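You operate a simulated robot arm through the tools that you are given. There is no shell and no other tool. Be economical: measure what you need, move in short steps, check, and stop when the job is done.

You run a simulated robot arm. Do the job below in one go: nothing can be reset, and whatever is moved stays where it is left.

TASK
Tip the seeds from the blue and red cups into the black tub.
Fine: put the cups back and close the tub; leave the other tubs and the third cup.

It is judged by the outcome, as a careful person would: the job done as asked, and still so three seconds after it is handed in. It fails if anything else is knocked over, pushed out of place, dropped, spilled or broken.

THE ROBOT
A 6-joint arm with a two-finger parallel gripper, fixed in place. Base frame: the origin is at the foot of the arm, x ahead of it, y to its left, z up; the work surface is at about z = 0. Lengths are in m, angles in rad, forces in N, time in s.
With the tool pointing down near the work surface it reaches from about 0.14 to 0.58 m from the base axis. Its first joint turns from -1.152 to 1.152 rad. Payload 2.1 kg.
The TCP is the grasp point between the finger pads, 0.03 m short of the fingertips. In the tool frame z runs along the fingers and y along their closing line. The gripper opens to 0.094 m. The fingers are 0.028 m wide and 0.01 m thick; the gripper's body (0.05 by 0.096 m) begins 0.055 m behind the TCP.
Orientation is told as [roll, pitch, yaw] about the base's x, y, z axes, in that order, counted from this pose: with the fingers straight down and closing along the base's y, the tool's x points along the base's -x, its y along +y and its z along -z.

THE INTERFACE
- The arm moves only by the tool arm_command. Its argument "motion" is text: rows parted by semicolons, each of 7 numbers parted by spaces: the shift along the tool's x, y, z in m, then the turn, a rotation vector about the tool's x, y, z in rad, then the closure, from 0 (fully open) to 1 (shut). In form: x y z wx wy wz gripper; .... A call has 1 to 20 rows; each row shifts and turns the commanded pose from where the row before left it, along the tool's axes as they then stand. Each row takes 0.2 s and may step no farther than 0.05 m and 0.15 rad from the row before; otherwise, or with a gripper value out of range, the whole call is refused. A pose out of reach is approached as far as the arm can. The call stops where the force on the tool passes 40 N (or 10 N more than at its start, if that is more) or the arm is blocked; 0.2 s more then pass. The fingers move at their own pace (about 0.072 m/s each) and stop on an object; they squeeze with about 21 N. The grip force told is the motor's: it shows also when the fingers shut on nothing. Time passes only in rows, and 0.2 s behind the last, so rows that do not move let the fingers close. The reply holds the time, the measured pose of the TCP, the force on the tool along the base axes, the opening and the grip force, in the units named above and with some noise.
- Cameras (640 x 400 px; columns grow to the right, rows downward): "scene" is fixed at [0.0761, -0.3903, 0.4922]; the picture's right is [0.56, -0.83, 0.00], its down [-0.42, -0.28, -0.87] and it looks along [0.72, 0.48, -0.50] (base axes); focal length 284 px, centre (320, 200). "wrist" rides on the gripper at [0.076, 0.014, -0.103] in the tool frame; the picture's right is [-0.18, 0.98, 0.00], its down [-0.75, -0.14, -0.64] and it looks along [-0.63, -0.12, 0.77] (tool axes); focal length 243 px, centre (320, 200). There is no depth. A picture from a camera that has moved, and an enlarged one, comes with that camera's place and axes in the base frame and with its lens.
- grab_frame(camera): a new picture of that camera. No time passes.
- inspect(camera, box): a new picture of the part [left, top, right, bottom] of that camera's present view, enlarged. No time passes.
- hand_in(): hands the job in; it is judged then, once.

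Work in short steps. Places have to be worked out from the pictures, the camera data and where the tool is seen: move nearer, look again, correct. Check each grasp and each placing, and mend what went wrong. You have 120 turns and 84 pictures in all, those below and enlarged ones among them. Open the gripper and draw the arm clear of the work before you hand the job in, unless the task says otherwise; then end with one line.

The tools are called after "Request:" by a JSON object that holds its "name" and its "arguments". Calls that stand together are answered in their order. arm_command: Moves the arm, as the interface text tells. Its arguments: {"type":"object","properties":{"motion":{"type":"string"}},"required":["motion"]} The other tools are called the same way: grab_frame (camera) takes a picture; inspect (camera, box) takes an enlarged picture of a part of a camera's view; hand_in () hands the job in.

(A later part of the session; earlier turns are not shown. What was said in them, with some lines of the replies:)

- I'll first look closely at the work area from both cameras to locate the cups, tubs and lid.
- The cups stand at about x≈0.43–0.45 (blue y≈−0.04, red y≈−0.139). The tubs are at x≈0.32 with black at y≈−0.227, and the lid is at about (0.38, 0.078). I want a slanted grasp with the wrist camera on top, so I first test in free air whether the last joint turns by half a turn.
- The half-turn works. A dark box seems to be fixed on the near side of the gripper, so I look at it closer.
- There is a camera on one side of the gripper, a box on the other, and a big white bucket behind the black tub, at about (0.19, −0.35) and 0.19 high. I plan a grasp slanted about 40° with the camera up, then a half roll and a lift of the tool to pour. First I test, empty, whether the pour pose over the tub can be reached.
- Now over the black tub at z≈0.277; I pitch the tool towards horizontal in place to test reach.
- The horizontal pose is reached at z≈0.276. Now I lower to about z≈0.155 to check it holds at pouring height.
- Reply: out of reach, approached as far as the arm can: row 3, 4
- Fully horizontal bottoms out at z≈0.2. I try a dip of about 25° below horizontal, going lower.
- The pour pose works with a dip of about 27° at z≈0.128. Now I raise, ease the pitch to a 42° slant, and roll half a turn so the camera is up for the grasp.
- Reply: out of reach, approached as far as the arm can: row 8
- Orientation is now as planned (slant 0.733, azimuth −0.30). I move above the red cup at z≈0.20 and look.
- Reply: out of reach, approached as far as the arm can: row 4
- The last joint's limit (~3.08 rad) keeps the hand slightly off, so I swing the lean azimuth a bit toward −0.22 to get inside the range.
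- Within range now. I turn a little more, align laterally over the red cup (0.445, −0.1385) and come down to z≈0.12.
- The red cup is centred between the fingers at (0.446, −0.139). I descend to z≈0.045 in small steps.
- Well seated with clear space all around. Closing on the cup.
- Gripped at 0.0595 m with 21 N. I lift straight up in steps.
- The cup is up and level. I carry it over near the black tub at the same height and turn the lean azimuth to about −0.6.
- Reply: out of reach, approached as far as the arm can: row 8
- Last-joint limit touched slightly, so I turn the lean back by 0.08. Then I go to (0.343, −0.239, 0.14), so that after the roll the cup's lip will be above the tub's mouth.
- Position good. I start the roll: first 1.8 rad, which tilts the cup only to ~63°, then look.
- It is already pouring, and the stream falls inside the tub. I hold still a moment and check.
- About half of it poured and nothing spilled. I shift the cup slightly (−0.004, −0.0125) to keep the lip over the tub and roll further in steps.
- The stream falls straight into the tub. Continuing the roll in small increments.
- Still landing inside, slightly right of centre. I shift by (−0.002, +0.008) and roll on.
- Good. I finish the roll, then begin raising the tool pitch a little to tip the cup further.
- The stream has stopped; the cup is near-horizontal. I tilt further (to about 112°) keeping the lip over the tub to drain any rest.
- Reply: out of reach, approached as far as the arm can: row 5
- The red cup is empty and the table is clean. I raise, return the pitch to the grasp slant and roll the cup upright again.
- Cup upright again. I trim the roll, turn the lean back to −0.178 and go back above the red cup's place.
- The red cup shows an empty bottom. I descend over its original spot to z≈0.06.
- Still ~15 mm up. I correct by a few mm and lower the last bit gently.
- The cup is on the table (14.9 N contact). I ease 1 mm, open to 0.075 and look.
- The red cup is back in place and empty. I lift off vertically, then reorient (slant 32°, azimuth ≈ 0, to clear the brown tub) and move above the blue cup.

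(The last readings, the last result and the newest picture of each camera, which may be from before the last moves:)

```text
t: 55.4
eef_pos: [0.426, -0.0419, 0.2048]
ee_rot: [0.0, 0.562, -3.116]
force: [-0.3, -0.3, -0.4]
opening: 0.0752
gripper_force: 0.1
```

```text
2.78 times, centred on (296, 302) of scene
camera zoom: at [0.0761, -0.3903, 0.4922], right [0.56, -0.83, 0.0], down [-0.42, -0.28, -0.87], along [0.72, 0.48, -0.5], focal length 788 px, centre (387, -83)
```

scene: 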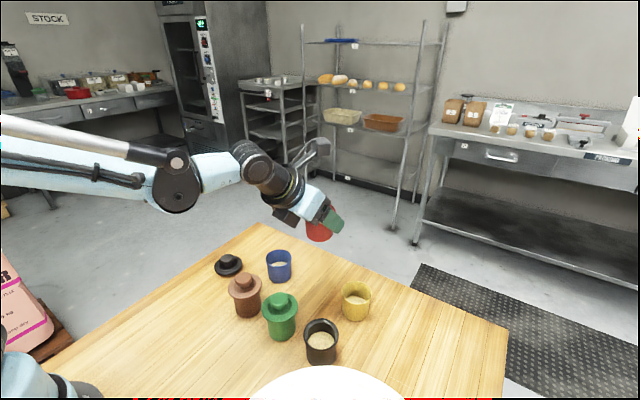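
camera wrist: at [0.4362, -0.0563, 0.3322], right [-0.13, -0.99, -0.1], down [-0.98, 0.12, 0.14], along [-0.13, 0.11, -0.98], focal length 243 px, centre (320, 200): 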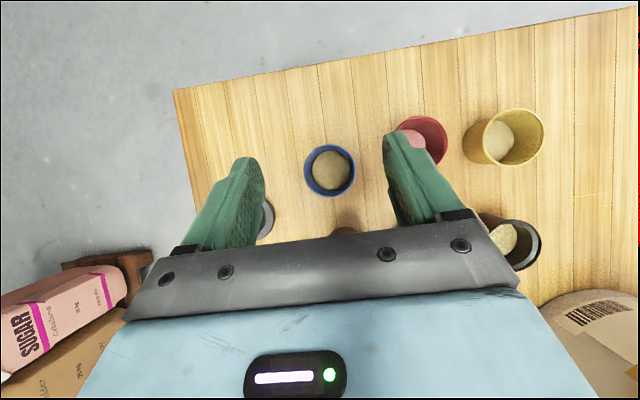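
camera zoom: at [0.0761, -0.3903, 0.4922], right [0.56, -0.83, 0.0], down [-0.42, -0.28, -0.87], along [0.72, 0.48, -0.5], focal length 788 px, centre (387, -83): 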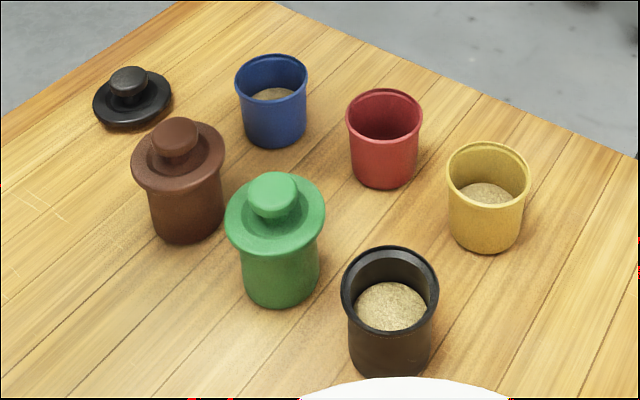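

The red cup is back within ~2 mm and the black tub has visibly filled. The blue rim's centre reads (0.432, −0.0415); I align and descend to z≈0.12.

Request:
{"name": "arm_command", "arguments": {"motion": "0.0042 0 0.0027 0 0 0 0.2;-0.0225 0 0.036 0 0 0 0.2;-0.0225 0 0.036 0 0 0 0.2;0 0 0 0 0 0 0.2"}}

Request:
{"name": "grab_frame", "arguments": {"camera": "wrist"}}

Request:
{"name": "inspect", "arguments": {"camera": "scene", "box": [180, 190, 372, 334]}}

```text
t: 56.4
eef_pos: [0.4297, -0.0427, 0.1181]
ee_rot: [-0.001, 0.56, -3.116]
force: [0.9, -0.5, 0.1]
opening: 0.0752
gripper_force: 0.1
```

```text
41 pictures are left
camera wrist: at [0.4404, -0.0577, 0.2461], right [-0.13, -0.99, -0.1], down [-0.98, 0.11, 0.14], along [-0.13, 0.11, -0.98], focal length 243 px, centre (320, 200)
```

wrist: 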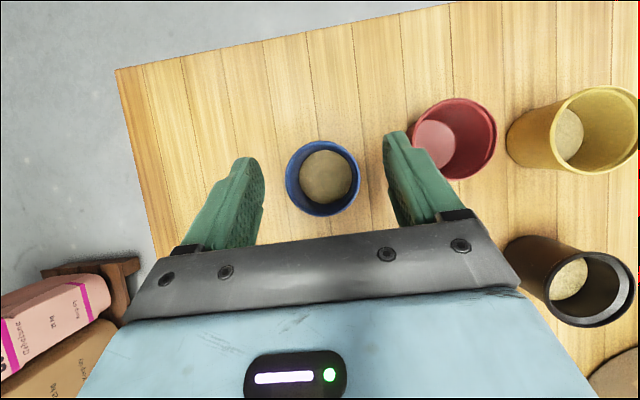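

```text
2.78 times, centred on (276, 262) of scene
camera zoom: at [0.0761, -0.3903, 0.4922], right [0.56, -0.83, 0.0], down [-0.42, -0.28, -0.87], along [0.72, 0.48, -0.5], focal length 788 px, centre (442, 28)
```

zoom: 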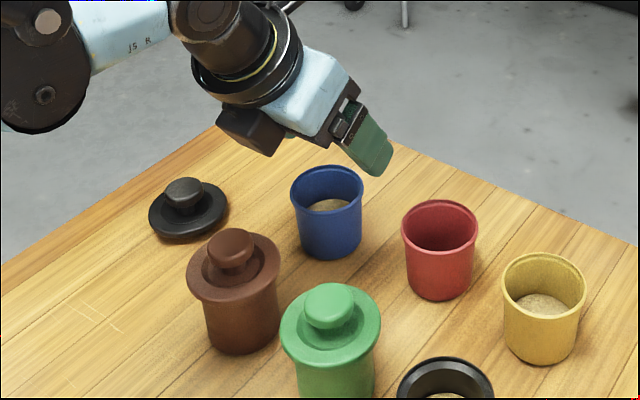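

Blue cup well centred at about (0.432, −0.0415). Descending to z≈0.046.

Request:
{"name": "arm_command", "arguments": {"motion": "0.0013 -0.001 0.0008 0 0 0 0.2;-0.0127 0 0.0204 0 0 0 0.2;-0.0127 0 0.0204 0 0 0 0.2;-0.0127 0 0.0204 0 0 0 0.2;0 0 0 0 0 0 0.2"}}

Request:
{"name": "grab_frame", "arguments": {"camera": "wrist"}}

Request:
{"name": "inspect", "arguments": {"camera": "scene", "box": [180, 190, 372, 334]}}

```text
t: 57.6
eef_pos: [0.4346, -0.0394, 0.0453]
ee_rot: [0.001, 0.561, -3.115]
force: [-0.2, -0.3, -0.2]
opening: 0.0753
gripper_force: 0.1
```

```text
39 pictures are left
camera wrist: at [0.4447, -0.054, 0.1728], right [-0.13, -0.99, -0.1], down [-0.98, 0.12, 0.14], along [-0.13, 0.11, -0.98], focal length 243 px, centre (320, 200)
```

wrist: 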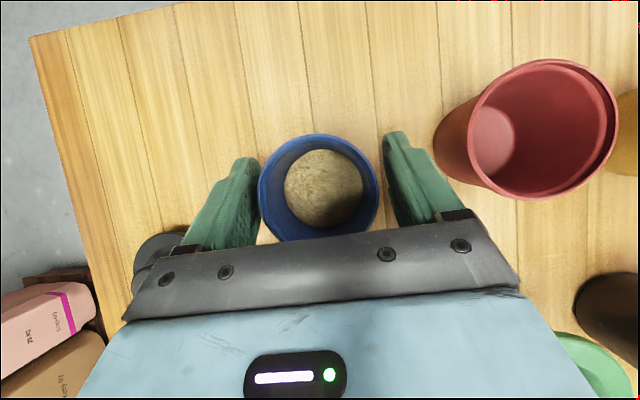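

```text
2.78 times, centred on (276, 262) of scene
camera zoom: at [0.0761, -0.3903, 0.4922], right [0.56, -0.83, 0.0], down [-0.42, -0.28, -0.87], along [0.72, 0.48, -0.5], focal length 788 px, centre (442, 28)
```

zoom: 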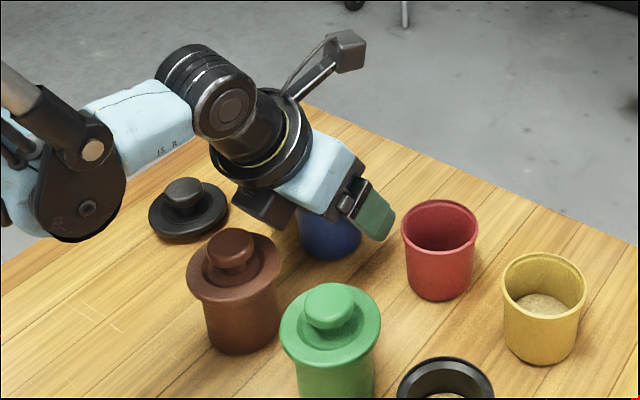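

Seated correctly, clear of the brown tub. I close and lift gently.

Request:
{"name": "arm_command", "arguments": {"motion": "0 0 0 0 0 0 0.5;0 0 0 0 0 0 1;0 0 0 0 0 0 1;0 0 0 0 0 0 1;0 0 0 0 0 0 1"}}

Request:
{"name": "arm_command", "arguments": {"motion": "0.008 0 -0.0127 0 0 0 1;0.0159 0 -0.0254 0 0 0 1;0.0212 0 -0.0339 0 0 0 1;0.0212 0 -0.0339 0 0 0 1;0.0212 0 -0.0339 0 0 0 1;0 0 0 0 0 0 1"}}

Request:
{"name": "grab_frame", "arguments": {"camera": "scene"}}

```text
t: 58.8
eef_pos: [0.4337, -0.0387, 0.0459]
ee_rot: [0.001, 0.561, -3.115]
force: [-0.3, 0.0, -0.3]
opening: 0.0598
gripper_force: 21.3
```

```text
t: 60.2
eef_pos: [0.4317, -0.0391, 0.2117]
ee_rot: [0.0, 0.56, -3.114]
force: [0.5, 0.1, -0.3]
opening: 0.0598
gripper_force: 20.8
```

```text
37 pictures are left
```

scene: 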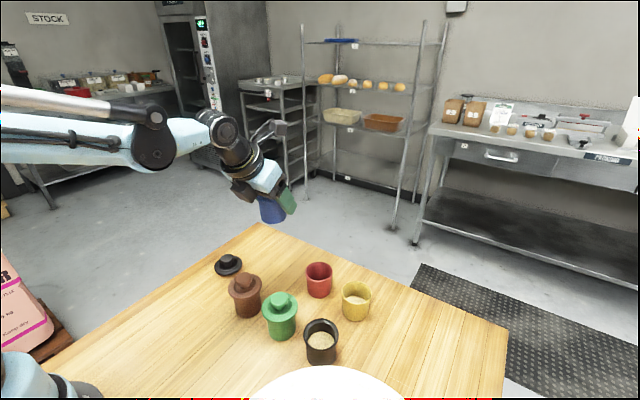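

Blue cup lifted cleanly. I carry it over to the black tub at height, turn the lean to −0.5, then lower to z≈0.142.

Request:
{"name": "arm_command", "arguments": {"motion": "-0.0129 0.0332 -0.0081 0 0 0 1;-0.0129 0.0332 -0.0081 0 0 0 1;-0.0129 0.0332 -0.0081 0 0 0 1;-0.0129 0.0332 -0.0081 0 0 0 1;-0.0129 0.0332 -0.0081 0 0 0 1;-0.0129 0.0332 -0.0081 0 0 0 1;0 0 0 -0.07 0 0.112 1;0 0 0 -0.07 0 0.112 1;0 0 0 -0.07 0 0.112 1;0 0 0 -0.07 0 0.112 1;-0.0186 0 0.0297 0 0 0 1;-0.0186 0 0.0297 0 0 0 1;0 0 0 0 0 0 1"}}

Request:
{"name": "inspect", "arguments": {"camera": "scene", "box": [220, 230, 400, 380]}}

```text
t: 63.0
eef_pos: [0.3465, -0.2416, 0.1396]
ee_rot: [-0.001, 0.56, 2.639]
force: [-0.9, 0.2, -1.1]
opening: 0.0597
gripper_force: 21.6
```

```text
2.67 times, centred on (310, 305) of scene
camera zoom: at [0.0761, -0.3903, 0.4922], right [0.56, -0.83, 0.0], down [-0.42, -0.28, -0.87], along [0.72, 0.48, -0.5], focal length 757 px, centre (347, -80)
```

zoom: 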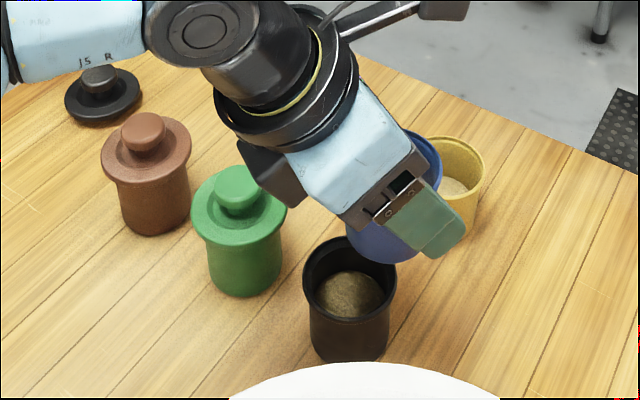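

In place. I shift 9 mm sideways so the lip stays over the mouth through the roll, then roll 2.25 rad.

Request:
{"name": "arm_command", "arguments": {"motion": "0 0.009 0 0 0 0 1;0 0 0 0 0 -0.15 1;0 0 0 0 0 -0.15 1;0 0 0 0 0 -0.15 1;0 0 0 0 0 -0.15 1;0 0 0 0 0 -0.15 1;0 0 0 0 0 -0.15 1;0 0 0 0 0 -0.15 1;0 0 0 0 0 -0.15 1;0 0 0 0 0 -0.15 1;0 0 0 0 0 -0.15 1;0 0 0 0 0 -0.15 1;0 0 0 0 0 -0.15 1;0 0 0 0 0 -0.15 1;0 0 0 0 0 -0.15 1"}}

Request:
{"name": "inspect", "arguments": {"camera": "scene", "box": [250, 260, 394, 380]}}

```text
t: 66.2
eef_pos: [0.343, -0.2501, 0.1417]
ee_rot: [0.495, -0.271, -1.611]
force: [-0.1, 0.4, -1.4]
opening: 0.0596
gripper_force: 20.5
```

```text
3.33 times, centred on (322, 320) of scene
camera zoom: at [0.0761, -0.3903, 0.4922], right [0.56, -0.83, 0.0], down [-0.42, -0.28, -0.87], along [0.72, 0.48, -0.5], focal length 946 px, centre (313, -200)
```

zoom: 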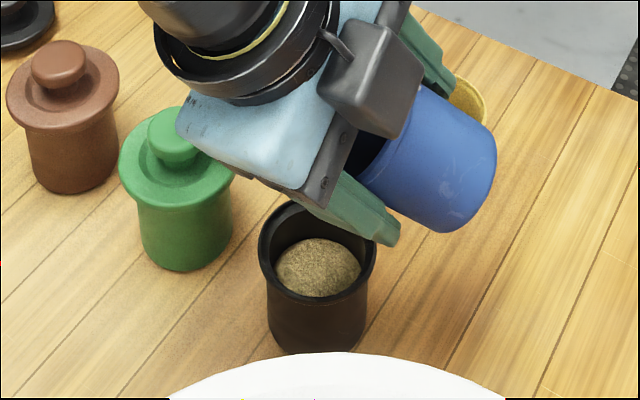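

No stream yet. I finish the roll in small steps with pauses.

Request:
{"name": "arm_command", "arguments": {"motion": "0 0 0 0 0 -0.15 1;0 0 0 0 0 0 1;0 0 0 0 0 -0.15 1;0 0 0 0 0 0 1;0 0 0 0 0 -0.15 1;0 0 0 0 0 0 1"}}

Request:
{"name": "inspect", "arguments": {"camera": "scene", "box": [250, 260, 394, 380]}}

Request:
{"name": "inspect", "arguments": {"camera": "wrist", "box": [120, 0, 400, 240]}}

```text
t: 67.6
eef_pos: [0.343, -0.2495, 0.1422]
ee_rot: [0.336, -0.456, -1.172]
force: [-0.8, -1.1, -1.4]
opening: 0.0596
gripper_force: 20.8
```

```text
3.33 times, centred on (322, 320) of scene
camera zoom: at [0.0761, -0.3903, 0.4922], right [0.56, -0.83, 0.0], down [-0.42, -0.28, -0.87], along [0.72, 0.48, -0.5], focal length 946 px, centre (313, -200)
```

zoom: 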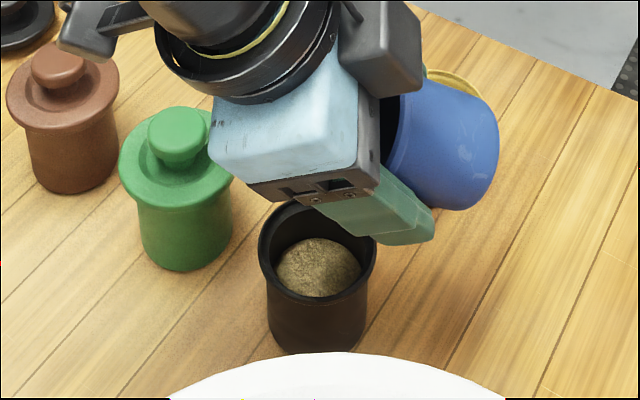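

```text
1.67 times, centred on (260, 120) of wrist
camera zoom: at [0.2803, -0.1539, 0.1992], right [0.86, 0.34, 0.37], down [-0.15, -0.53, 0.83], along [0.48, -0.78, -0.41], focal length 404 px, centre (420, 333)
```

zoom: 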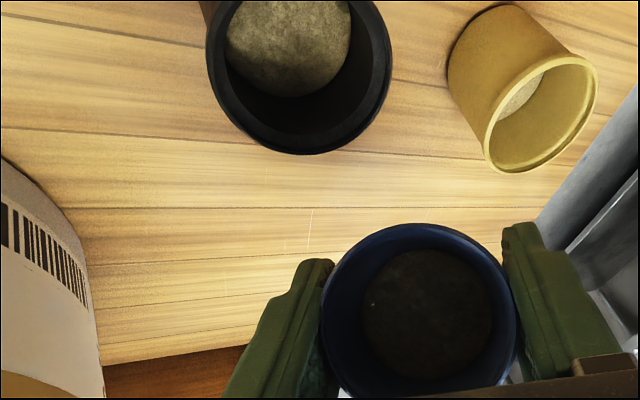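

Not pouring yet (tilt ~61°). I complete the roll, then raise the pitch a little.

Request:
{"name": "arm_command", "arguments": {"motion": "0 0 0 0 0 -0.15 1;0 0 0 0 0 0 1;0 0 0 0 0 -0.15 1;0 0 0 0 0 0 1;0 0 0 0 0 -0.15 1;0 0 0 0 0 0 1;0 0 0 0 0 -0.14 1;0 0 0 0 0 0 1"}}

Request:
{"name": "inspect", "arguments": {"camera": "scene", "box": [250, 260, 394, 380]}}

Request:
{"name": "inspect", "arguments": {"camera": "wrist", "box": [180, 0, 460, 240]}}

```text
t: 69.4
eef_pos: [0.3437, -0.2503, 0.142]
ee_rot: [0.002, -0.56, -0.505]
force: [0.0, 0.4, -0.7]
opening: 0.0594
gripper_force: 21.1
```

```text
3.33 times, centred on (322, 320) of scene
camera zoom: at [0.0761, -0.3903, 0.4922], right [0.56, -0.83, 0.0], down [-0.42, -0.28, -0.87], along [0.72, 0.48, -0.5], focal length 946 px, centre (313, -200)
```

zoom: 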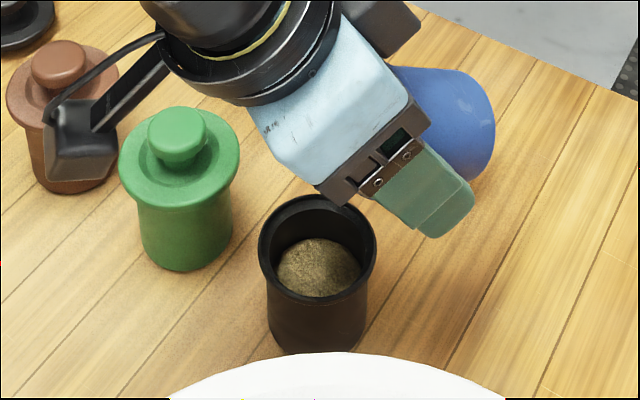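

```text
1.67 times, centred on (320, 120) of wrist
camera zoom: at [0.2458, -0.1808, 0.1872], right [0.61, 0.79, 0.1], down [0.19, -0.27, 0.94], along [0.77, -0.56, -0.31], focal length 404 px, centre (320, 333)
```

zoom: 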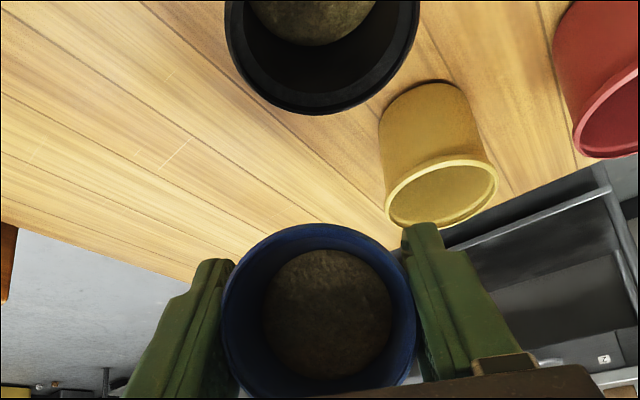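

Aligned; I nudge 8 mm left to centre the lip and start raising the pitch with pauses.

Request:
{"name": "arm_command", "arguments": {"motion": "0 0.008 0 0 0 0 1;0.0021 0 -0.0017 0 -0.1 0 1;0 0 0 0 0 0 1;0.0021 0 -0.0017 0 -0.1 0 1;0 0 0 0 0 0 1"}}

Request:
{"name": "inspect", "arguments": {"camera": "scene", "box": [250, 260, 394, 380]}}

Request:
{"name": "inspect", "arguments": {"camera": "wrist", "box": [180, 0, 460, 240]}}

```text
t: 70.6
eef_pos: [0.3422, -0.2412, 0.1425]
ee_rot: [0.003, -0.76, -0.506]
force: [-0.8, 0.9, -0.4]
opening: 0.0589
gripper_force: 20.9
```

```text
3.33 times, centred on (322, 320) of scene
camera zoom: at [0.0761, -0.3903, 0.4922], right [0.56, -0.83, 0.0], down [-0.42, -0.28, -0.87], along [0.72, 0.48, -0.5], focal length 946 px, centre (313, -200)
```

zoom: 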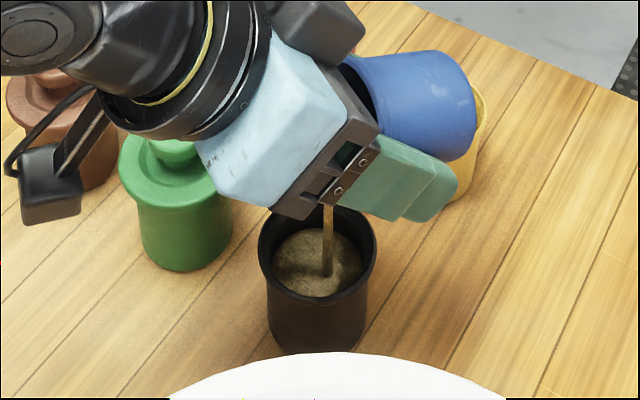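

```text
1.67 times, centred on (320, 120) of wrist
camera zoom: at [0.2385, -0.1672, 0.1629], right [0.59, 0.8, 0.13], down [0.02, -0.18, 0.98], along [0.81, -0.58, -0.12], focal length 404 px, centre (320, 333)
```

zoom: 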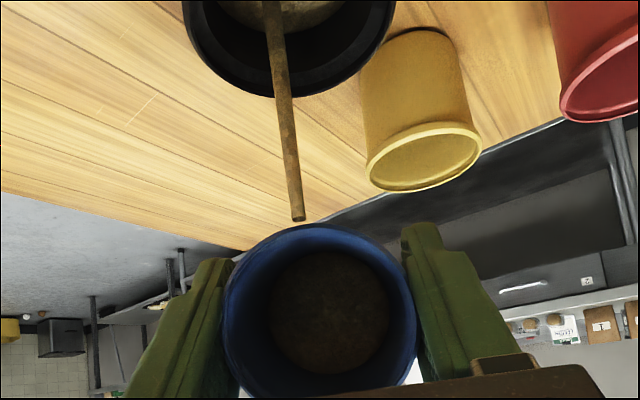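

Pouring cleanly into the tub's centre. Continuing in small pitch steps with pauses.

Request:
{"name": "arm_command", "arguments": {"motion": "0 0 0 0 0 0 1;0 0 0 0 0 0 1;0.0019 0 -0.0019 0 -0.1 0 1;0 0 0 0 0 0 1;0 0 0 0 0 0 1;0.0018 0 -0.0021 0 -0.1 0 1;0 0 0 0 0 0 1;0 0 0 0 0 0 1;0 0 0 0 0 0 1"}}

Request:
{"name": "inspect", "arguments": {"camera": "scene", "box": [250, 260, 394, 380]}}

Request:
{"name": "inspect", "arguments": {"camera": "wrist", "box": [180, 0, 460, 240]}}

```text
t: 72.6
eef_pos: [0.3374, -0.2364, 0.1416]
ee_rot: [0.003, -0.96, -0.508]
force: [0.3, 0.5, -0.1]
opening: 0.0579
gripper_force: 20.7
```

```text
3.33 times, centred on (322, 320) of scene
camera zoom: at [0.0761, -0.3903, 0.4922], right [0.56, -0.83, 0.0], down [-0.42, -0.28, -0.87], along [0.72, 0.48, -0.5], focal length 946 px, centre (313, -200)
```

zoom: 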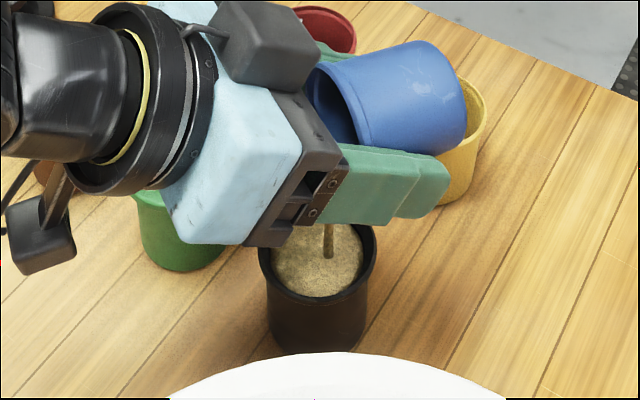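

```text
1.67 times, centred on (320, 120) of wrist
camera zoom: at [0.2324, -0.1631, 0.1377], right [0.57, 0.81, 0.15], down [-0.15, -0.08, 0.99], along [0.81, -0.58, 0.08], focal length 404 px, centre (320, 333)
```

zoom: 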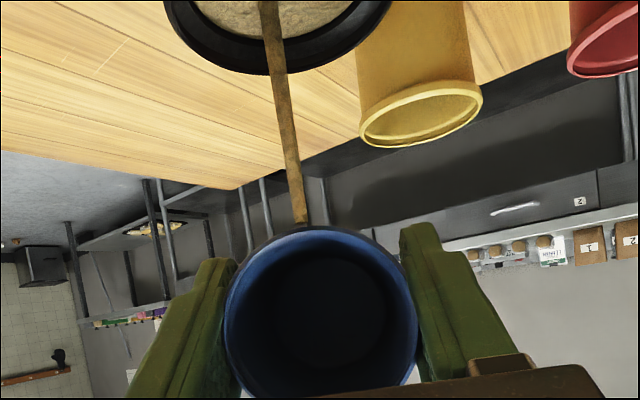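

The stream is still falling well inside. The grip opening shrank by 2 mm (slight settling in the pads), so I go on slowly while watching it.

Request:
{"name": "arm_command", "arguments": {"motion": "0 0 0 0 0 0 1;0 0 0 0 0 0 1;0.0016 0 -0.0023 0 -0.1 0 1;0 0 0 0 0 0 1;0 0 0 0 0 0 1"}}

Request:
{"name": "inspect", "arguments": {"camera": "scene", "box": [250, 260, 394, 380]}}

Request:
{"name": "inspect", "arguments": {"camera": "wrist", "box": [180, 0, 460, 240]}}

```text
t: 73.8
eef_pos: [0.3337, -0.2355, 0.1416]
ee_rot: [0.009, -1.061, -0.51]
force: [0.3, 0.1, -1.4]
opening: 0.0579
gripper_force: 21.3
```

```text
3.33 times, centred on (322, 320) of scene
camera zoom: at [0.0761, -0.3903, 0.4922], right [0.56, -0.83, 0.0], down [-0.42, -0.28, -0.87], along [0.72, 0.48, -0.5], focal length 946 px, centre (313, -200)
```

zoom: 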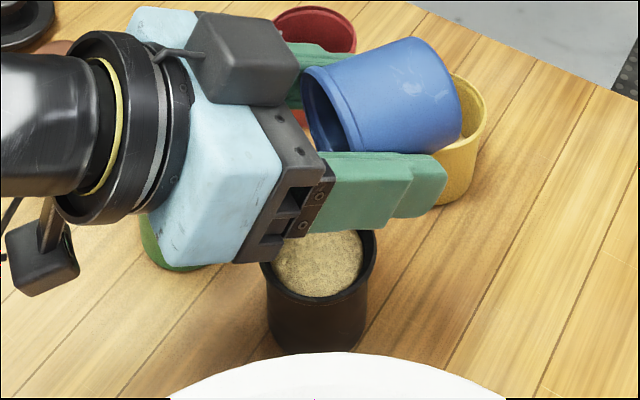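

```text
1.67 times, centred on (320, 120) of wrist
camera zoom: at [0.231, -0.1625, 0.1252], right [0.55, 0.82, 0.16], down [-0.24, -0.03, 0.97], along [0.8, -0.58, 0.18], focal length 404 px, centre (320, 333)
```

zoom: 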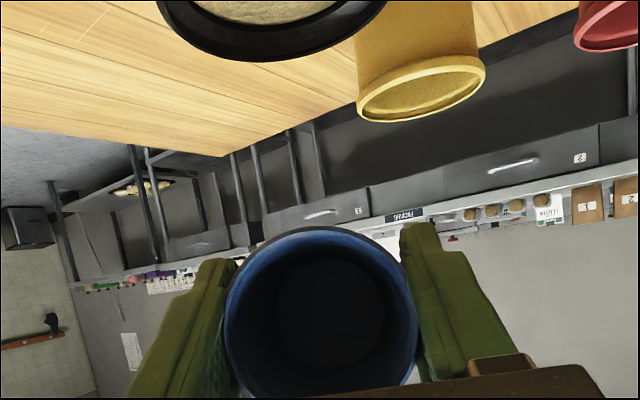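

The stream has ended. I tilt a bit further and slightly higher to make sure the cup is fully drained.

Request:
{"name": "arm_command", "arguments": {"motion": "-0.003 0 -0.007 0 -0.1 0 1;0 0 0 0 0 0 1;-0.008 0 -0.005 0 -0.1 0 1;0 0 0 0 0 0 1;0 0 0 0 0 0 1"}}

Request:
{"name": "inspect", "arguments": {"camera": "scene", "box": [250, 240, 394, 380]}}

```text
t: 75.0
eef_pos: [0.3294, -0.2327, 0.1585]
ee_rot: [0.009, -1.262, -0.512]
force: [0.3, -0.2, -0.8]
opening: 0.0576
gripper_force: 21.1
```

```text
2.86 times, centred on (322, 310) of scene
camera zoom: at [0.0761, -0.3903, 0.4922], right [0.56, -0.83, 0.0], down [-0.42, -0.28, -0.87], along [0.72, 0.48, -0.5], focal length 811 px, centre (314, -114)
```

zoom: 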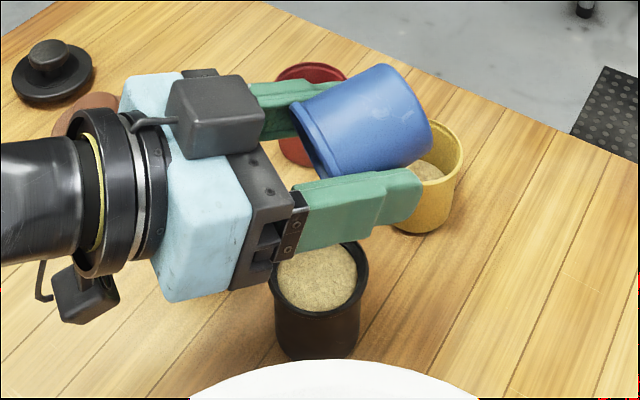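

Drained. I raise, restore the pitch to the grasp slant and roll the cup upright.

Request:
{"name": "arm_command", "arguments": {"motion": "-0.0333 0 -0.0106 0 0 0 1;-0.0333 0 -0.0106 0 0 0 1;0 0 0 0 0.15 0 1;0 0 0 0 0.15 0 1;0 0 0 0 0.15 0 1;0 0 0 0 0.15 0 1;0 0 0 0 0.101 0 1;0 0 0 0 0 0.15 1;0 0 0 0 0 0.15 1;0 0 0 0 0 0.15 1;0 0 0 0 0 0.15 1;0 0 0 0 0 0.15 1;0 0 0 0 0 0.15 1;0 0 0 0 0 0.15 1;0 0 0 0 0 0.15 1;0 0 0 0 0 0.15 1;0 0 0 0 0 0.15 1"}}

Request:
{"name": "arm_command", "arguments": {"motion": "0 0 0 0 0 0.15 1;0 0 0 0 0 0.15 1;0 0 0 0 0 0.15 1;0 0 0 0 0 0.15 1;0 0 0 0 0 0.15 1;0 0 0 0 0 0.15 1;0 0 0 0 0 0.15 1;0 0 0 0 0 0.15 1;0 0 0 0 0 0.15 1;0 0 0 0 0 0.15 1;0 0 0 0 0 0.14 1;0 0 0 0 0 0 1"}}

```text
t: 78.6
eef_pos: [0.3286, -0.2337, 0.2269]
ee_rot: [0.559, -0.033, -2.018]
force: [-0.5, -0.6, -0.5]
opening: 0.0576
gripper_force: 20.7
```

```text
t: 81.2
eef_pos: [0.3296, -0.2346, 0.2273]
ee_rot: [-0.003, 0.559, 2.635]
force: [-0.2, 0.0, -0.1]
opening: 0.0579
gripper_force: 21.0
```

Upright again. I turn the lean back and carry the cup above its original place.

Request:
{"name": "arm_command", "arguments": {"motion": "0 0 0 0.0706 0 -0.113 1;0 0 0 0.0706 0 -0.113 1;0 0 0 0.0706 0 -0.113 1;0 0 0 0.0706 0 -0.113 1;0.014 -0.0319 0.0117 0 0 0 1;0.014 -0.0319 0.0117 0 0 0 1;0.014 -0.0319 0.0117 0 0 0 1;0.014 -0.0319 0.0117 0 0 0 1;0.014 -0.0319 0.0117 0 0 0 1;0.014 -0.0319 0.0117 0 0 0 1;0 0 0 0 0 0 1;0 0 0 0 0 0 1"}}

Request:
{"name": "grab_frame", "arguments": {"camera": "wrist"}}

Request:
{"name": "inspect", "arguments": {"camera": "scene", "box": [200, 130, 360, 290]}}

```text
t: 83.8
eef_pos: [0.4338, -0.0397, 0.2141]
ee_rot: [-0.002, 0.56, -3.112]
force: [0.0, 0.0, -0.8]
opening: 0.0578
gripper_force: 20.8
```

```text
23 pictures are left
camera wrist: at [0.4437, -0.0542, 0.3414], right [-0.13, -0.99, -0.1], down [-0.98, 0.11, 0.14], along [-0.13, 0.12, -0.98], focal length 243 px, centre (320, 200)
```

wrist: 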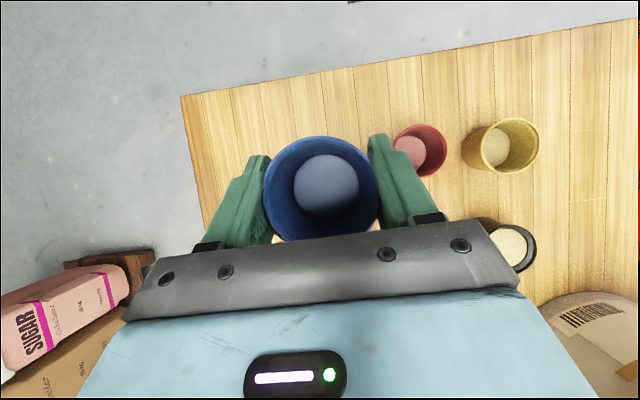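

```text
2.50 times, centred on (280, 210) of scene
camera zoom: at [0.0761, -0.3903, 0.4922], right [0.56, -0.83, 0.0], down [-0.42, -0.28, -0.87], along [0.72, 0.48, -0.5], focal length 710 px, centre (420, 175)
```

zoom: 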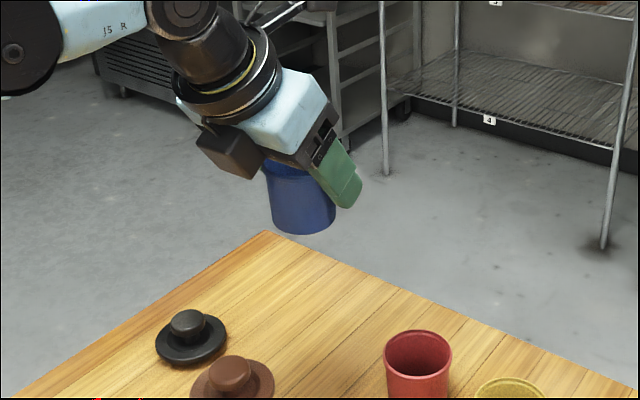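

The blue cup shows an empty bottom. I descend over its place to z≈0.06.

Request:
{"name": "arm_command", "arguments": {"motion": "-0.0204 0 0.0326 0 0 0 1;-0.0204 0 0.0326 0 0 0 1;-0.0204 0 0.0326 0 0 0 1;-0.0204 0 0.0326 0 0 0 1;0 0 0 0 0 0 1"}}

Request:
{"name": "inspect", "arguments": {"camera": "scene", "box": [200, 210, 344, 300]}}

```text
t: 85.0
eef_pos: [0.4321, -0.0391, 0.059]
ee_rot: [-0.002, 0.561, -3.111]
force: [0.5, 0.7, -0.5]
opening: 0.0578
gripper_force: 20.7
```

```text
4.44 times, centred on (272, 255) of scene
camera zoom: at [0.0761, -0.3903, 0.4922], right [0.56, -0.83, 0.0], down [-0.42, -0.28, -0.87], along [0.72, 0.48, -0.5], focal length 1261 px, centre (533, -44)
```

zoom: 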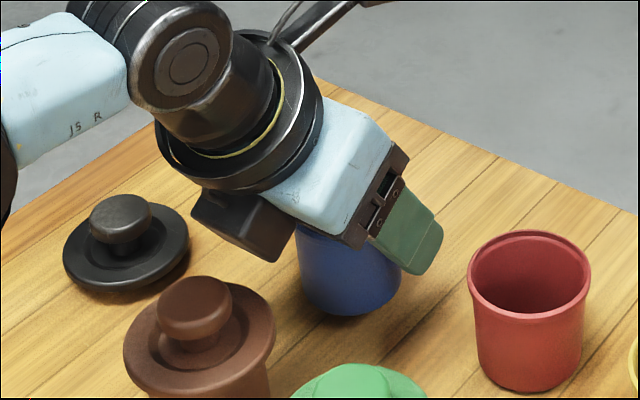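

About 14 mm left; I lower in small steps and watch the force.

Request:
{"name": "arm_command", "arguments": {"motion": "-0.0032 0 0.0051 0 0 0 1;-0.0021 0 0.0034 0 0 0 1;-0.0011 0 0.0017 0 0 0 1;0 0 0 0 0 0 1"}}

```text
t: 86.0
eef_pos: [0.4321, -0.0385, 0.0481]
ee_rot: [-0.002, 0.562, -3.111]
force: [0.0, 3.7, 18.1]
opening: 0.0579
gripper_force: 20.8
```

Contact felt (18 N at z≈0.048). I ease slightly, release and look.

Request:
{"name": "arm_command", "arguments": {"motion": "0.0008 0 -0.0013 0 0 0 1;0 0 0 0 0 0 0.3;0 0 0 0 0 0 0.2;0 0 0 0 0 0 0.2"}}

Request:
{"name": "grab_frame", "arguments": {"camera": "wrist"}}

```text
t: 87.0
eef_pos: [0.4314, -0.0386, 0.0497]
ee_rot: [-0.002, 0.561, -3.111]
force: [-0.4, -0.1, 0.7]
opening: 0.0754
gripper_force: 0.0
```

```text
20 pictures are left
camera wrist: at [0.4424, -0.0534, 0.1756], right [-0.13, -0.99, -0.1], down [-0.98, 0.11, 0.14], along [-0.13, 0.12, -0.98], focal length 243 px, centre (320, 200)
```

wrist: 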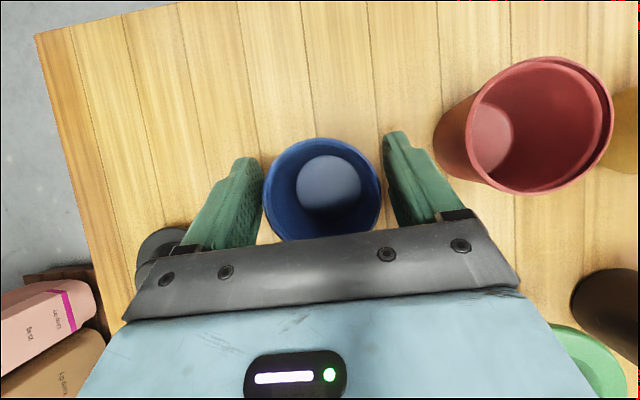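

The blue cup stands in place, empty. I lift off vertically, straighten the tool to point down, and start turning it back.

Request:
{"name": "arm_command", "arguments": {"motion": "0.0106 0 -0.017 0 0 0 0.2;0.0212 0 -0.0339 0 0 0 0.2;0.0212 0 -0.0339 0 0 0 0.2;0.0212 0 -0.0339 0 0 0 0.2;0.0212 0 -0.0339 0 0 0 0.2;0 0 0 0 -0.15 0 0.2;0 0 0 0 -0.15 0 0.2;0 0 0 0 -0.15 0 0.2;0 0 0 0 -0.111 0 0.2;0 0 0 0 0 -0.15 0.2;0 0 0 0 0 -0.15 0.2;0 0 0 0 0 -0.15 0.2;0 0 0 0 0 -0.15 0.2;0 0 0 0 0 -0.15 0.2;0 0 0 0 0 -0.15 0.2;0 0 0 0 0 -0.15 0.2;0 0 0 0 0 -0.15 0.2;0 0 0 0 0 -0.15 0.2;0 0 0 0 0 -0.15 0.2"}}

Request:
{"name": "arm_command", "arguments": {"motion": "0 0 0 0 0 -0.15 0.2;0 0 0 0 0 -0.15 0.2;0 0 0 0 0 -0.15 0.2;0 0 0 0 0 -0.15 0.2;0 0 0 0 0 -0.15 0.2;0 0 0 0 0 -0.15 0.2;0 0 0 0 0 -0.15 0.2;0 0 0 0 0 -0.15 0.2;0 0 0 0 0 -0.15 0.2;0 0 0 0 0 -0.15 0.3;0 0 0 0 0 -0.11 0.4"}}

```text
t: 91.0
eef_pos: [0.4311, -0.0393, 0.2282]
ee_rot: [0.0, 0.001, -1.61]
force: [0.3, 0.2, 0.0]
opening: 0.0751
gripper_force: 0.1
```

```text
t: 93.4
eef_pos: [0.4322, -0.0388, 0.2277]
ee_rot: [-0.001, 0.001, -0.001]
force: [0.8, -0.2, -0.7]
opening: 0.0564
gripper_force: 0.1
```

Tool straight down at yaw 0. I move over the lid at z≈0.14 and look.

Request:
{"name": "arm_command", "arguments": {"motion": "0.0133 0.0293 0.0218 0 0 0 0.4;0.0133 0.0293 0.0218 0 0 0 0.4;0.0133 0.0293 0.0218 0 0 0 0.4;0.0133 0.0293 0.0218 0 0 0 0.4;0 0 0 0 0 0 0.4"}}

Request:
{"name": "grab_frame", "arguments": {"camera": "wrist"}}

Request:
{"name": "inspect", "arguments": {"camera": "scene", "box": [200, 230, 392, 374]}}

```text
t: 94.6
eef_pos: [0.3791, 0.0778, 0.1412]
ee_rot: [0.0, 0.001, 0.0]
force: [0.3, 0.2, 0.0]
opening: 0.0564
gripper_force: 0.0
```

```text
19 pictures are left
camera wrist: at [0.3021, 0.0914, 0.2434], right [0.19, 0.98, 0.0], down [0.75, -0.14, 0.64], along [0.63, -0.12, -0.77], focal length 243 px, centre (320, 200)
```

wrist: 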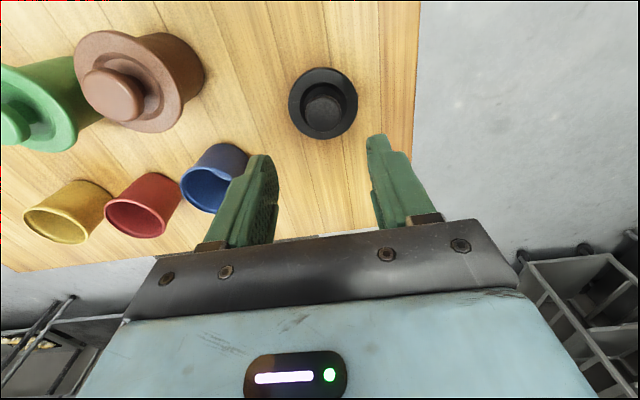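

```text
2.78 times, centred on (296, 302) of scene
camera zoom: at [0.0761, -0.3903, 0.4922], right [0.56, -0.83, 0.0], down [-0.42, -0.28, -0.87], along [0.72, 0.48, -0.5], focal length 788 px, centre (387, -83)
```

zoom: 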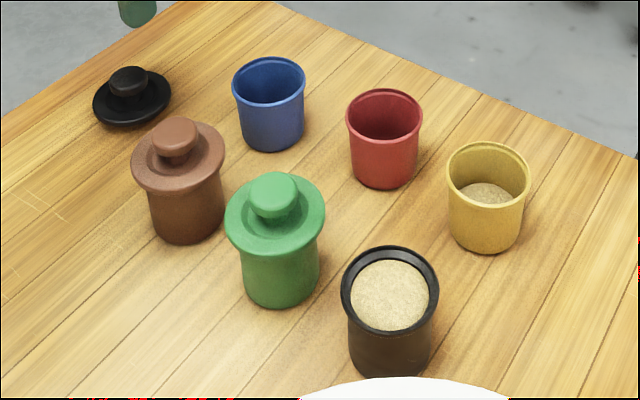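

The cups are back near their marks and the tub is nearly full, but still below its rim. I look closely at the lid to centre on the knob.

Request:
{"name": "inspect", "arguments": {"camera": "wrist", "box": [270, 50, 390, 155]}}

Request:
{"name": "inspect", "arguments": {"camera": "scene", "box": [200, 235, 264, 285]}}

```text
3.81 times, centred on (330, 102) of wrist
camera zoom: at [0.3021, 0.0914, 0.2434], right [0.19, 0.98, 0.0], down [0.75, -0.14, 0.64], along [0.63, -0.12, -0.77], focal length 924 px, centre (282, 571)
```

zoom: 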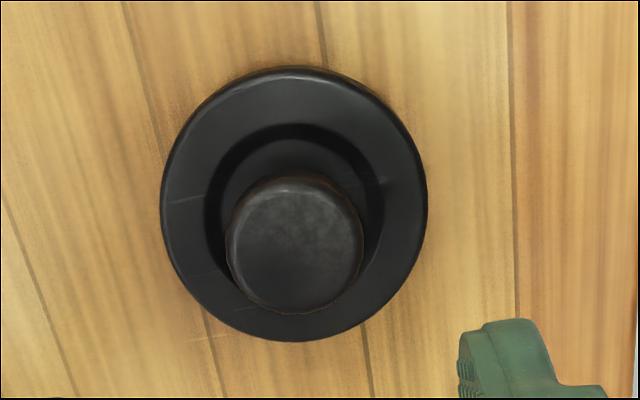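

```text
8.00 times, centred on (232, 260) of scene
camera zoom: at [0.0761, -0.3903, 0.4922], right [0.56, -0.83, 0.0], down [-0.42, -0.28, -0.87], along [0.72, 0.48, -0.5], focal length 2270 px, centre (1024, -280)
```

zoom: 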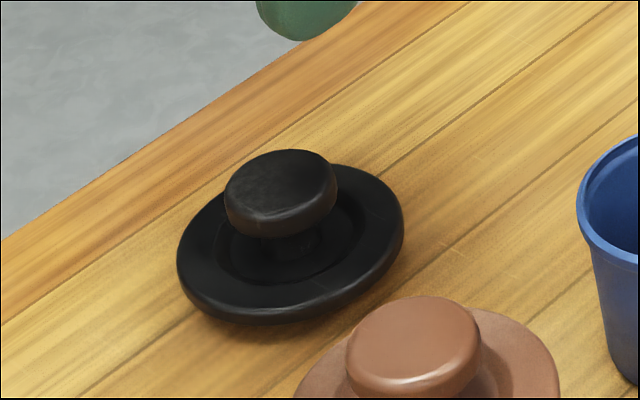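

The lid is at (0.3785, 0.079) with the knob top at z≈0.036. I descend so the fingertips stay just above the flange (TCP z≈0.047).

Request:
{"name": "arm_command", "arguments": {"motion": "0 0.001 0.035 0 0 0 0.4;0 0 0.03 0 0 0 0.4;0 0 0.02 0 0 0 0.4;0 0 0.009 0 0 0 0.4;0 0 0 0 0 0 0.4"}}

Request:
{"name": "inspect", "arguments": {"camera": "scene", "box": [180, 200, 288, 285]}}

```text
t: 95.8
eef_pos: [0.3778, 0.0795, 0.0459]
ee_rot: [0.001, 0.0, -0.001]
force: [-0.2, 0.2, 0.0]
opening: 0.0564
gripper_force: 0.0
```

```text
4.71 times, centred on (234, 242) of scene
camera zoom: at [0.0761, -0.3903, 0.4922], right [0.56, -0.83, 0.0], down [-0.42, -0.28, -0.87], along [0.72, 0.48, -0.5], focal length 1336 px, centre (725, 0)
```

zoom: 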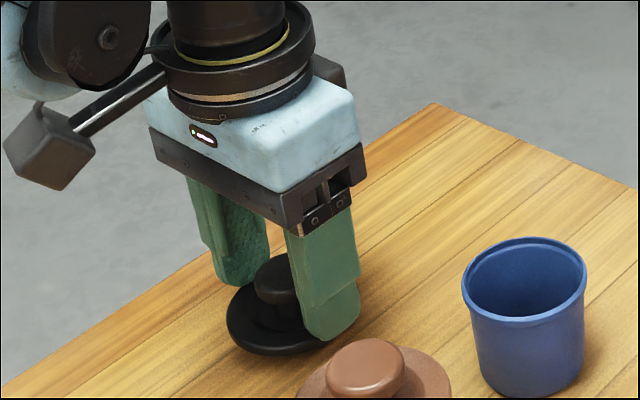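

The fingers straddle the knob above the flange. Closing and lifting a little.

Request:
{"name": "arm_command", "arguments": {"motion": "0 0 0 0 0 0 0.6;0 0 0 0 0 0 1;0 0 0 0 0 0 1;0 0 0 0 0 0 1;0 0 0 0 0 0 1"}}

Request:
{"name": "arm_command", "arguments": {"motion": "0 0 -0.015 0 0 0 1;0 0 -0.03 0 0 0 1;0 0 -0.04 0 0 0 1;0 0 -0.04 0 0 0 1;0 0 0 0 0 0 1"}}

Request:
{"name": "inspect", "arguments": {"camera": "scene", "box": [150, 130, 310, 280]}}

```text
t: 97.0
eef_pos: [0.3776, 0.0798, 0.0468]
ee_rot: [0.0, 0.0, -0.002]
force: [-0.7, 0.2, -0.6]
opening: 0.0281
gripper_force: 21.0
```

```text
t: 98.2
eef_pos: [0.3779, 0.0791, 0.1721]
ee_rot: [0.0, 0.001, -0.003]
force: [-0.2, 0.3, 0.1]
opening: 0.0282
gripper_force: 21.0
```

```text
2.67 times, centred on (230, 205) of scene
camera zoom: at [0.0761, -0.3903, 0.4922], right [0.56, -0.83, 0.0], down [-0.42, -0.28, -0.87], along [0.72, 0.48, -0.5], focal length 757 px, centre (560, 187)
```

zoom: 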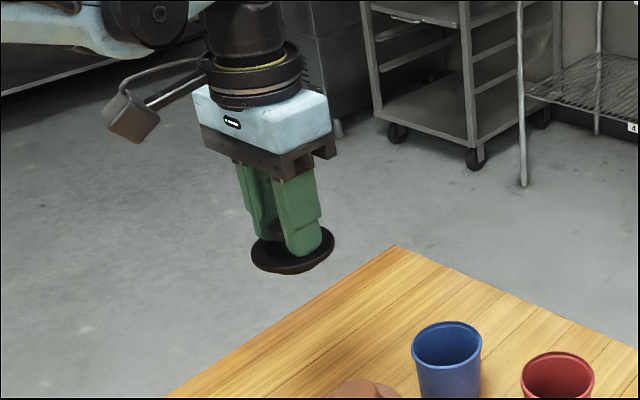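

Lid held level. I raise a bit and carry it over the black tub.

Request:
{"name": "arm_command", "arguments": {"motion": "0 0 -0.03 0 0 0 1;0.0079 -0.0436 0 0 0 0 1;0.0079 -0.0436 0 0 0 0 1;0.0079 -0.0436 0 0 0 0 1;0.0079 -0.0436 0 0 0 0 1;0.0079 -0.0436 0 0 0 0 1;0.0079 -0.0436 0 0 0 0 1;0.0079 -0.0436 0 0 0 0 1;0 0 0 0 0 0 1;0 0 0.03 0 0 0 1;0 0 0.02 0 0 0 1;0 0 0 0 0 0 1"}}

Request:
{"name": "inspect", "arguments": {"camera": "scene", "box": [250, 220, 394, 370]}}

Request:
{"name": "grab_frame", "arguments": {"camera": "wrist"}}

```text
t: 100.8
eef_pos: [0.3211, -0.2245, 0.1519]
ee_rot: [-0.001, -0.001, -0.002]
force: [-0.2, 0.5, -0.7]
opening: 0.0283
gripper_force: 20.5
```

```text
2.67 times, centred on (322, 295) of scene
camera zoom: at [0.0761, -0.3903, 0.4922], right [0.56, -0.83, 0.0], down [-0.42, -0.28, -0.87], along [0.72, 0.48, -0.5], focal length 757 px, centre (315, -53)
```

zoom: 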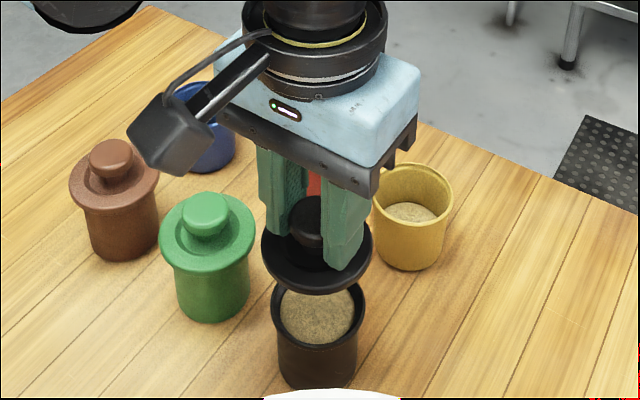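

```text
12 pictures are left
camera wrist: at [0.2458, -0.211, 0.2543], right [0.19, 0.98, 0.0], down [0.75, -0.14, 0.64], along [0.63, -0.12, -0.77], focal length 243 px, centre (320, 200)
```

wrist: 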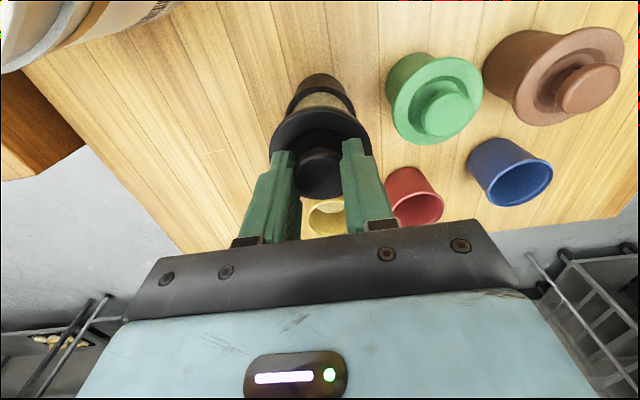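

Lid and tub look aligned within ~1–2 mm. I lower to z≈0.117 and check.

Request:
{"name": "arm_command", "arguments": {"motion": "-0.0005 -0.001 0.02 0 0 0 1;0 0 0.015 0 0 0 1;0 0 0 0 0 0 1"}}

Request:
{"name": "inspect", "arguments": {"camera": "scene", "box": [272, 270, 372, 375]}}

```text
t: 101.6
eef_pos: [0.3225, -0.2258, 0.1172]
ee_rot: [0.001, 0.0, -0.002]
force: [0.5, -0.4, -0.5]
opening: 0.0283
gripper_force: 20.8
```

```text
3.81 times, centred on (322, 322) of scene
camera zoom: at [0.0761, -0.3903, 0.4922], right [0.56, -0.83, 0.0], down [-0.42, -0.28, -0.87], along [0.72, 0.48, -0.5], focal length 1081 px, centre (312, -267)
```

zoom: 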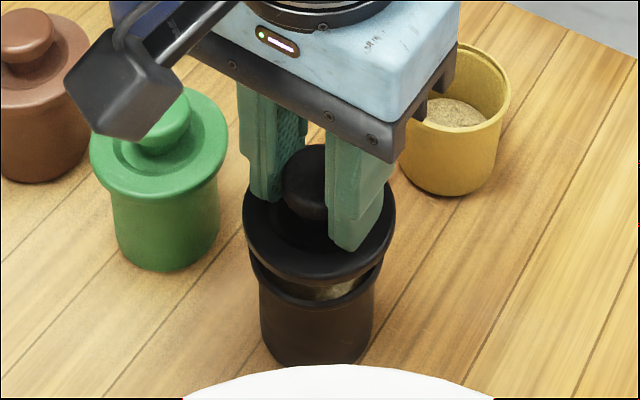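

Alignment is within a millimetre. I lower in 2 mm steps until contact.

Request:
{"name": "arm_command", "arguments": {"motion": "0 0 0.003 0 0 0 1;0 0 0.002 0 0 0 1;0 0 0.002 0 0 0 1;0 0 0.002 0 0 0 1;0 0 0 0 0 0 1"}}

Request:
{"name": "inspect", "arguments": {"camera": "scene", "box": [272, 270, 372, 375]}}

```text
t: 102.8
eef_pos: [0.3228, -0.2262, 0.1081]
ee_rot: [0.001, 0.0, -0.002]
force: [-1.0, 0.6, -0.2]
opening: 0.0287
gripper_force: 21.0
```

```text
3.81 times, centred on (322, 322) of scene
camera zoom: at [0.0761, -0.3903, 0.4922], right [0.56, -0.83, 0.0], down [-0.42, -0.28, -0.87], along [0.72, 0.48, -0.5], focal length 1081 px, centre (312, -267)
```

zoom: 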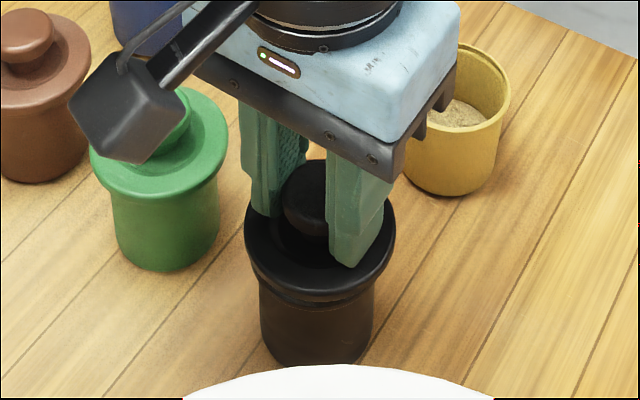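

No contact yet; a small gap remains. I continue in 1.5 mm steps.

Request:
{"name": "arm_command", "arguments": {"motion": "0 0 0.0015 0 0 0 1;0 0 0.0015 0 0 0 1;0 0 0.0015 0 0 0 1;0 0 0 0 0 0 1"}}

```text
t: 103.8
eef_pos: [0.3224, -0.2272, 0.1023]
ee_rot: [0.0, 0.0, -0.003]
force: [0.6, -0.2, 0.0]
opening: 0.0284
gripper_force: 21.2
```

Request:
{"name": "inspect", "arguments": {"camera": "scene", "box": [272, 270, 372, 375]}}

Request:
{"name": "arm_command", "arguments": {"motion": "0 0 0.0015 0 0 0 1;0 0 0.0015 0 0 0 1;0 0 0 0 0 0 1"}}

```text
3.81 times, centred on (322, 322) of scene
camera zoom: at [0.0761, -0.3903, 0.4922], right [0.56, -0.83, 0.0], down [-0.42, -0.28, -0.87], along [0.72, 0.48, -0.5], focal length 1081 px, centre (312, -267)
```

zoom: 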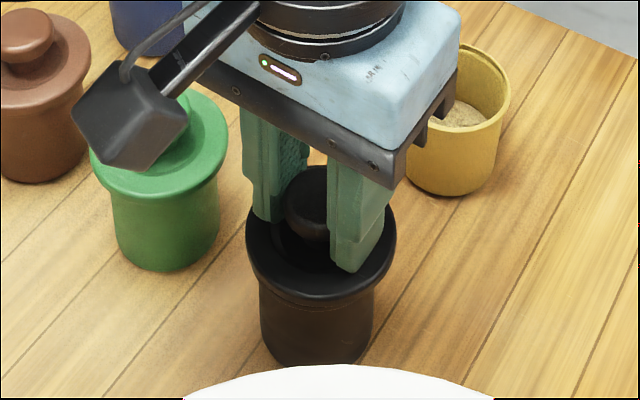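

```text
t: 104.6
eef_pos: [0.3235, -0.2269, 0.0992]
ee_rot: [0.0, -0.001, -0.001]
force: [1.0, -0.2, 0.6]
opening: 0.0283
gripper_force: 21.0
```

The lid has slid over or into the rim with no force yet (z≈0.099). A few more small steps until it seats.

Request:
{"name": "arm_command", "arguments": {"motion": "0 0 0.0015 0 0 0 1;0 0 0.0015 0 0 0 1;0 0 0.0015 0 0 0 1;0 0 0 0 0 0 1"}}

```text
t: 105.6
eef_pos: [0.3236, -0.2272, 0.0956]
ee_rot: [0.0, -0.001, -0.002]
force: [0.2, 1.8, 23.8]
opening: 0.0287
gripper_force: 20.9
```

Seated with 23.8 N of contact. I ease off 1 mm, open partly, and check.

Request:
{"name": "arm_command", "arguments": {"motion": "0 0 -0.001 0 0 0 1;0 0 0 0 0 0 0.6;0 0 0 0 0 0 0.4;0 0 0 0 0 0 0.4;0 0 -0.015 0 0 0 0.4;0 0 -0.04 0 0 0 0.4;0 0 -0.04 0 0 0 0.4;0 0 -0.04 0 0 0 0.4;0 0 -0.04 0 0 0 0.4;0.02 0.04 0 0 0 0 0.4;0.02 0.04 0 0 0 0 0.2;0.02 0.04 0 0 0 0 0;0 0 0 0 0 0 0"}}

Request:
{"name": "inspect", "arguments": {"camera": "scene", "box": [200, 230, 392, 374]}}

Request:
{"name": "grab_frame", "arguments": {"camera": "wrist"}}

```text
t: 108.4
eef_pos: [0.2634, -0.1045, 0.2689]
ee_rot: [0.001, 0.0, -0.004]
force: [0.4, 0.4, 0.1]
opening: 0.094
gripper_force: 0.0
```

```text
2.78 times, centred on (296, 302) of scene
camera zoom: at [0.0761, -0.3903, 0.4922], right [0.56, -0.83, 0.0], down [-0.42, -0.28, -0.87], along [0.72, 0.48, -0.5], focal length 788 px, centre (387, -83)
```

zoom: 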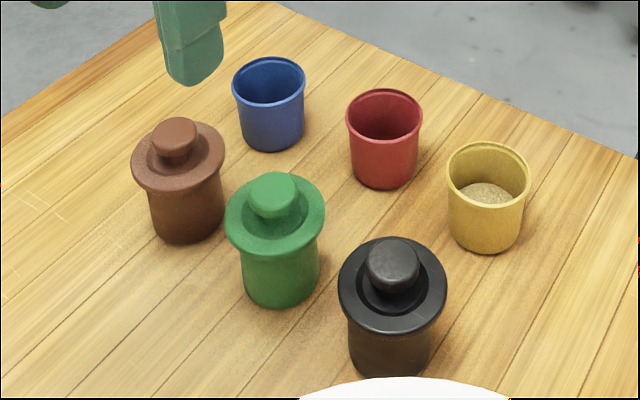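

```text
7 pictures are left
camera wrist: at [0.1871, -0.0911, 0.3721], right [0.19, 0.98, 0.0], down [0.75, -0.14, 0.64], along [0.63, -0.12, -0.77], focal length 243 px, centre (320, 200)
```

wrist: 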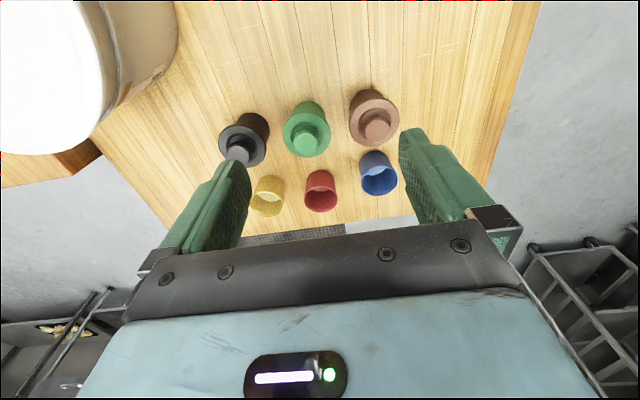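

The lid sits level on the black tub, just like the other two. The cups are upright in their places, the table is clean, and the gripper is open and clear, so I hand in.

Request:
{"name": "hand_in", "arguments": {}}

```text
The job is handed in.
```

The seeds from the blue and red cups are in the black tub, both cups are back within a few millimetres of where they stood, the tub is closed, and the yellow cup and other tubs were not touched.
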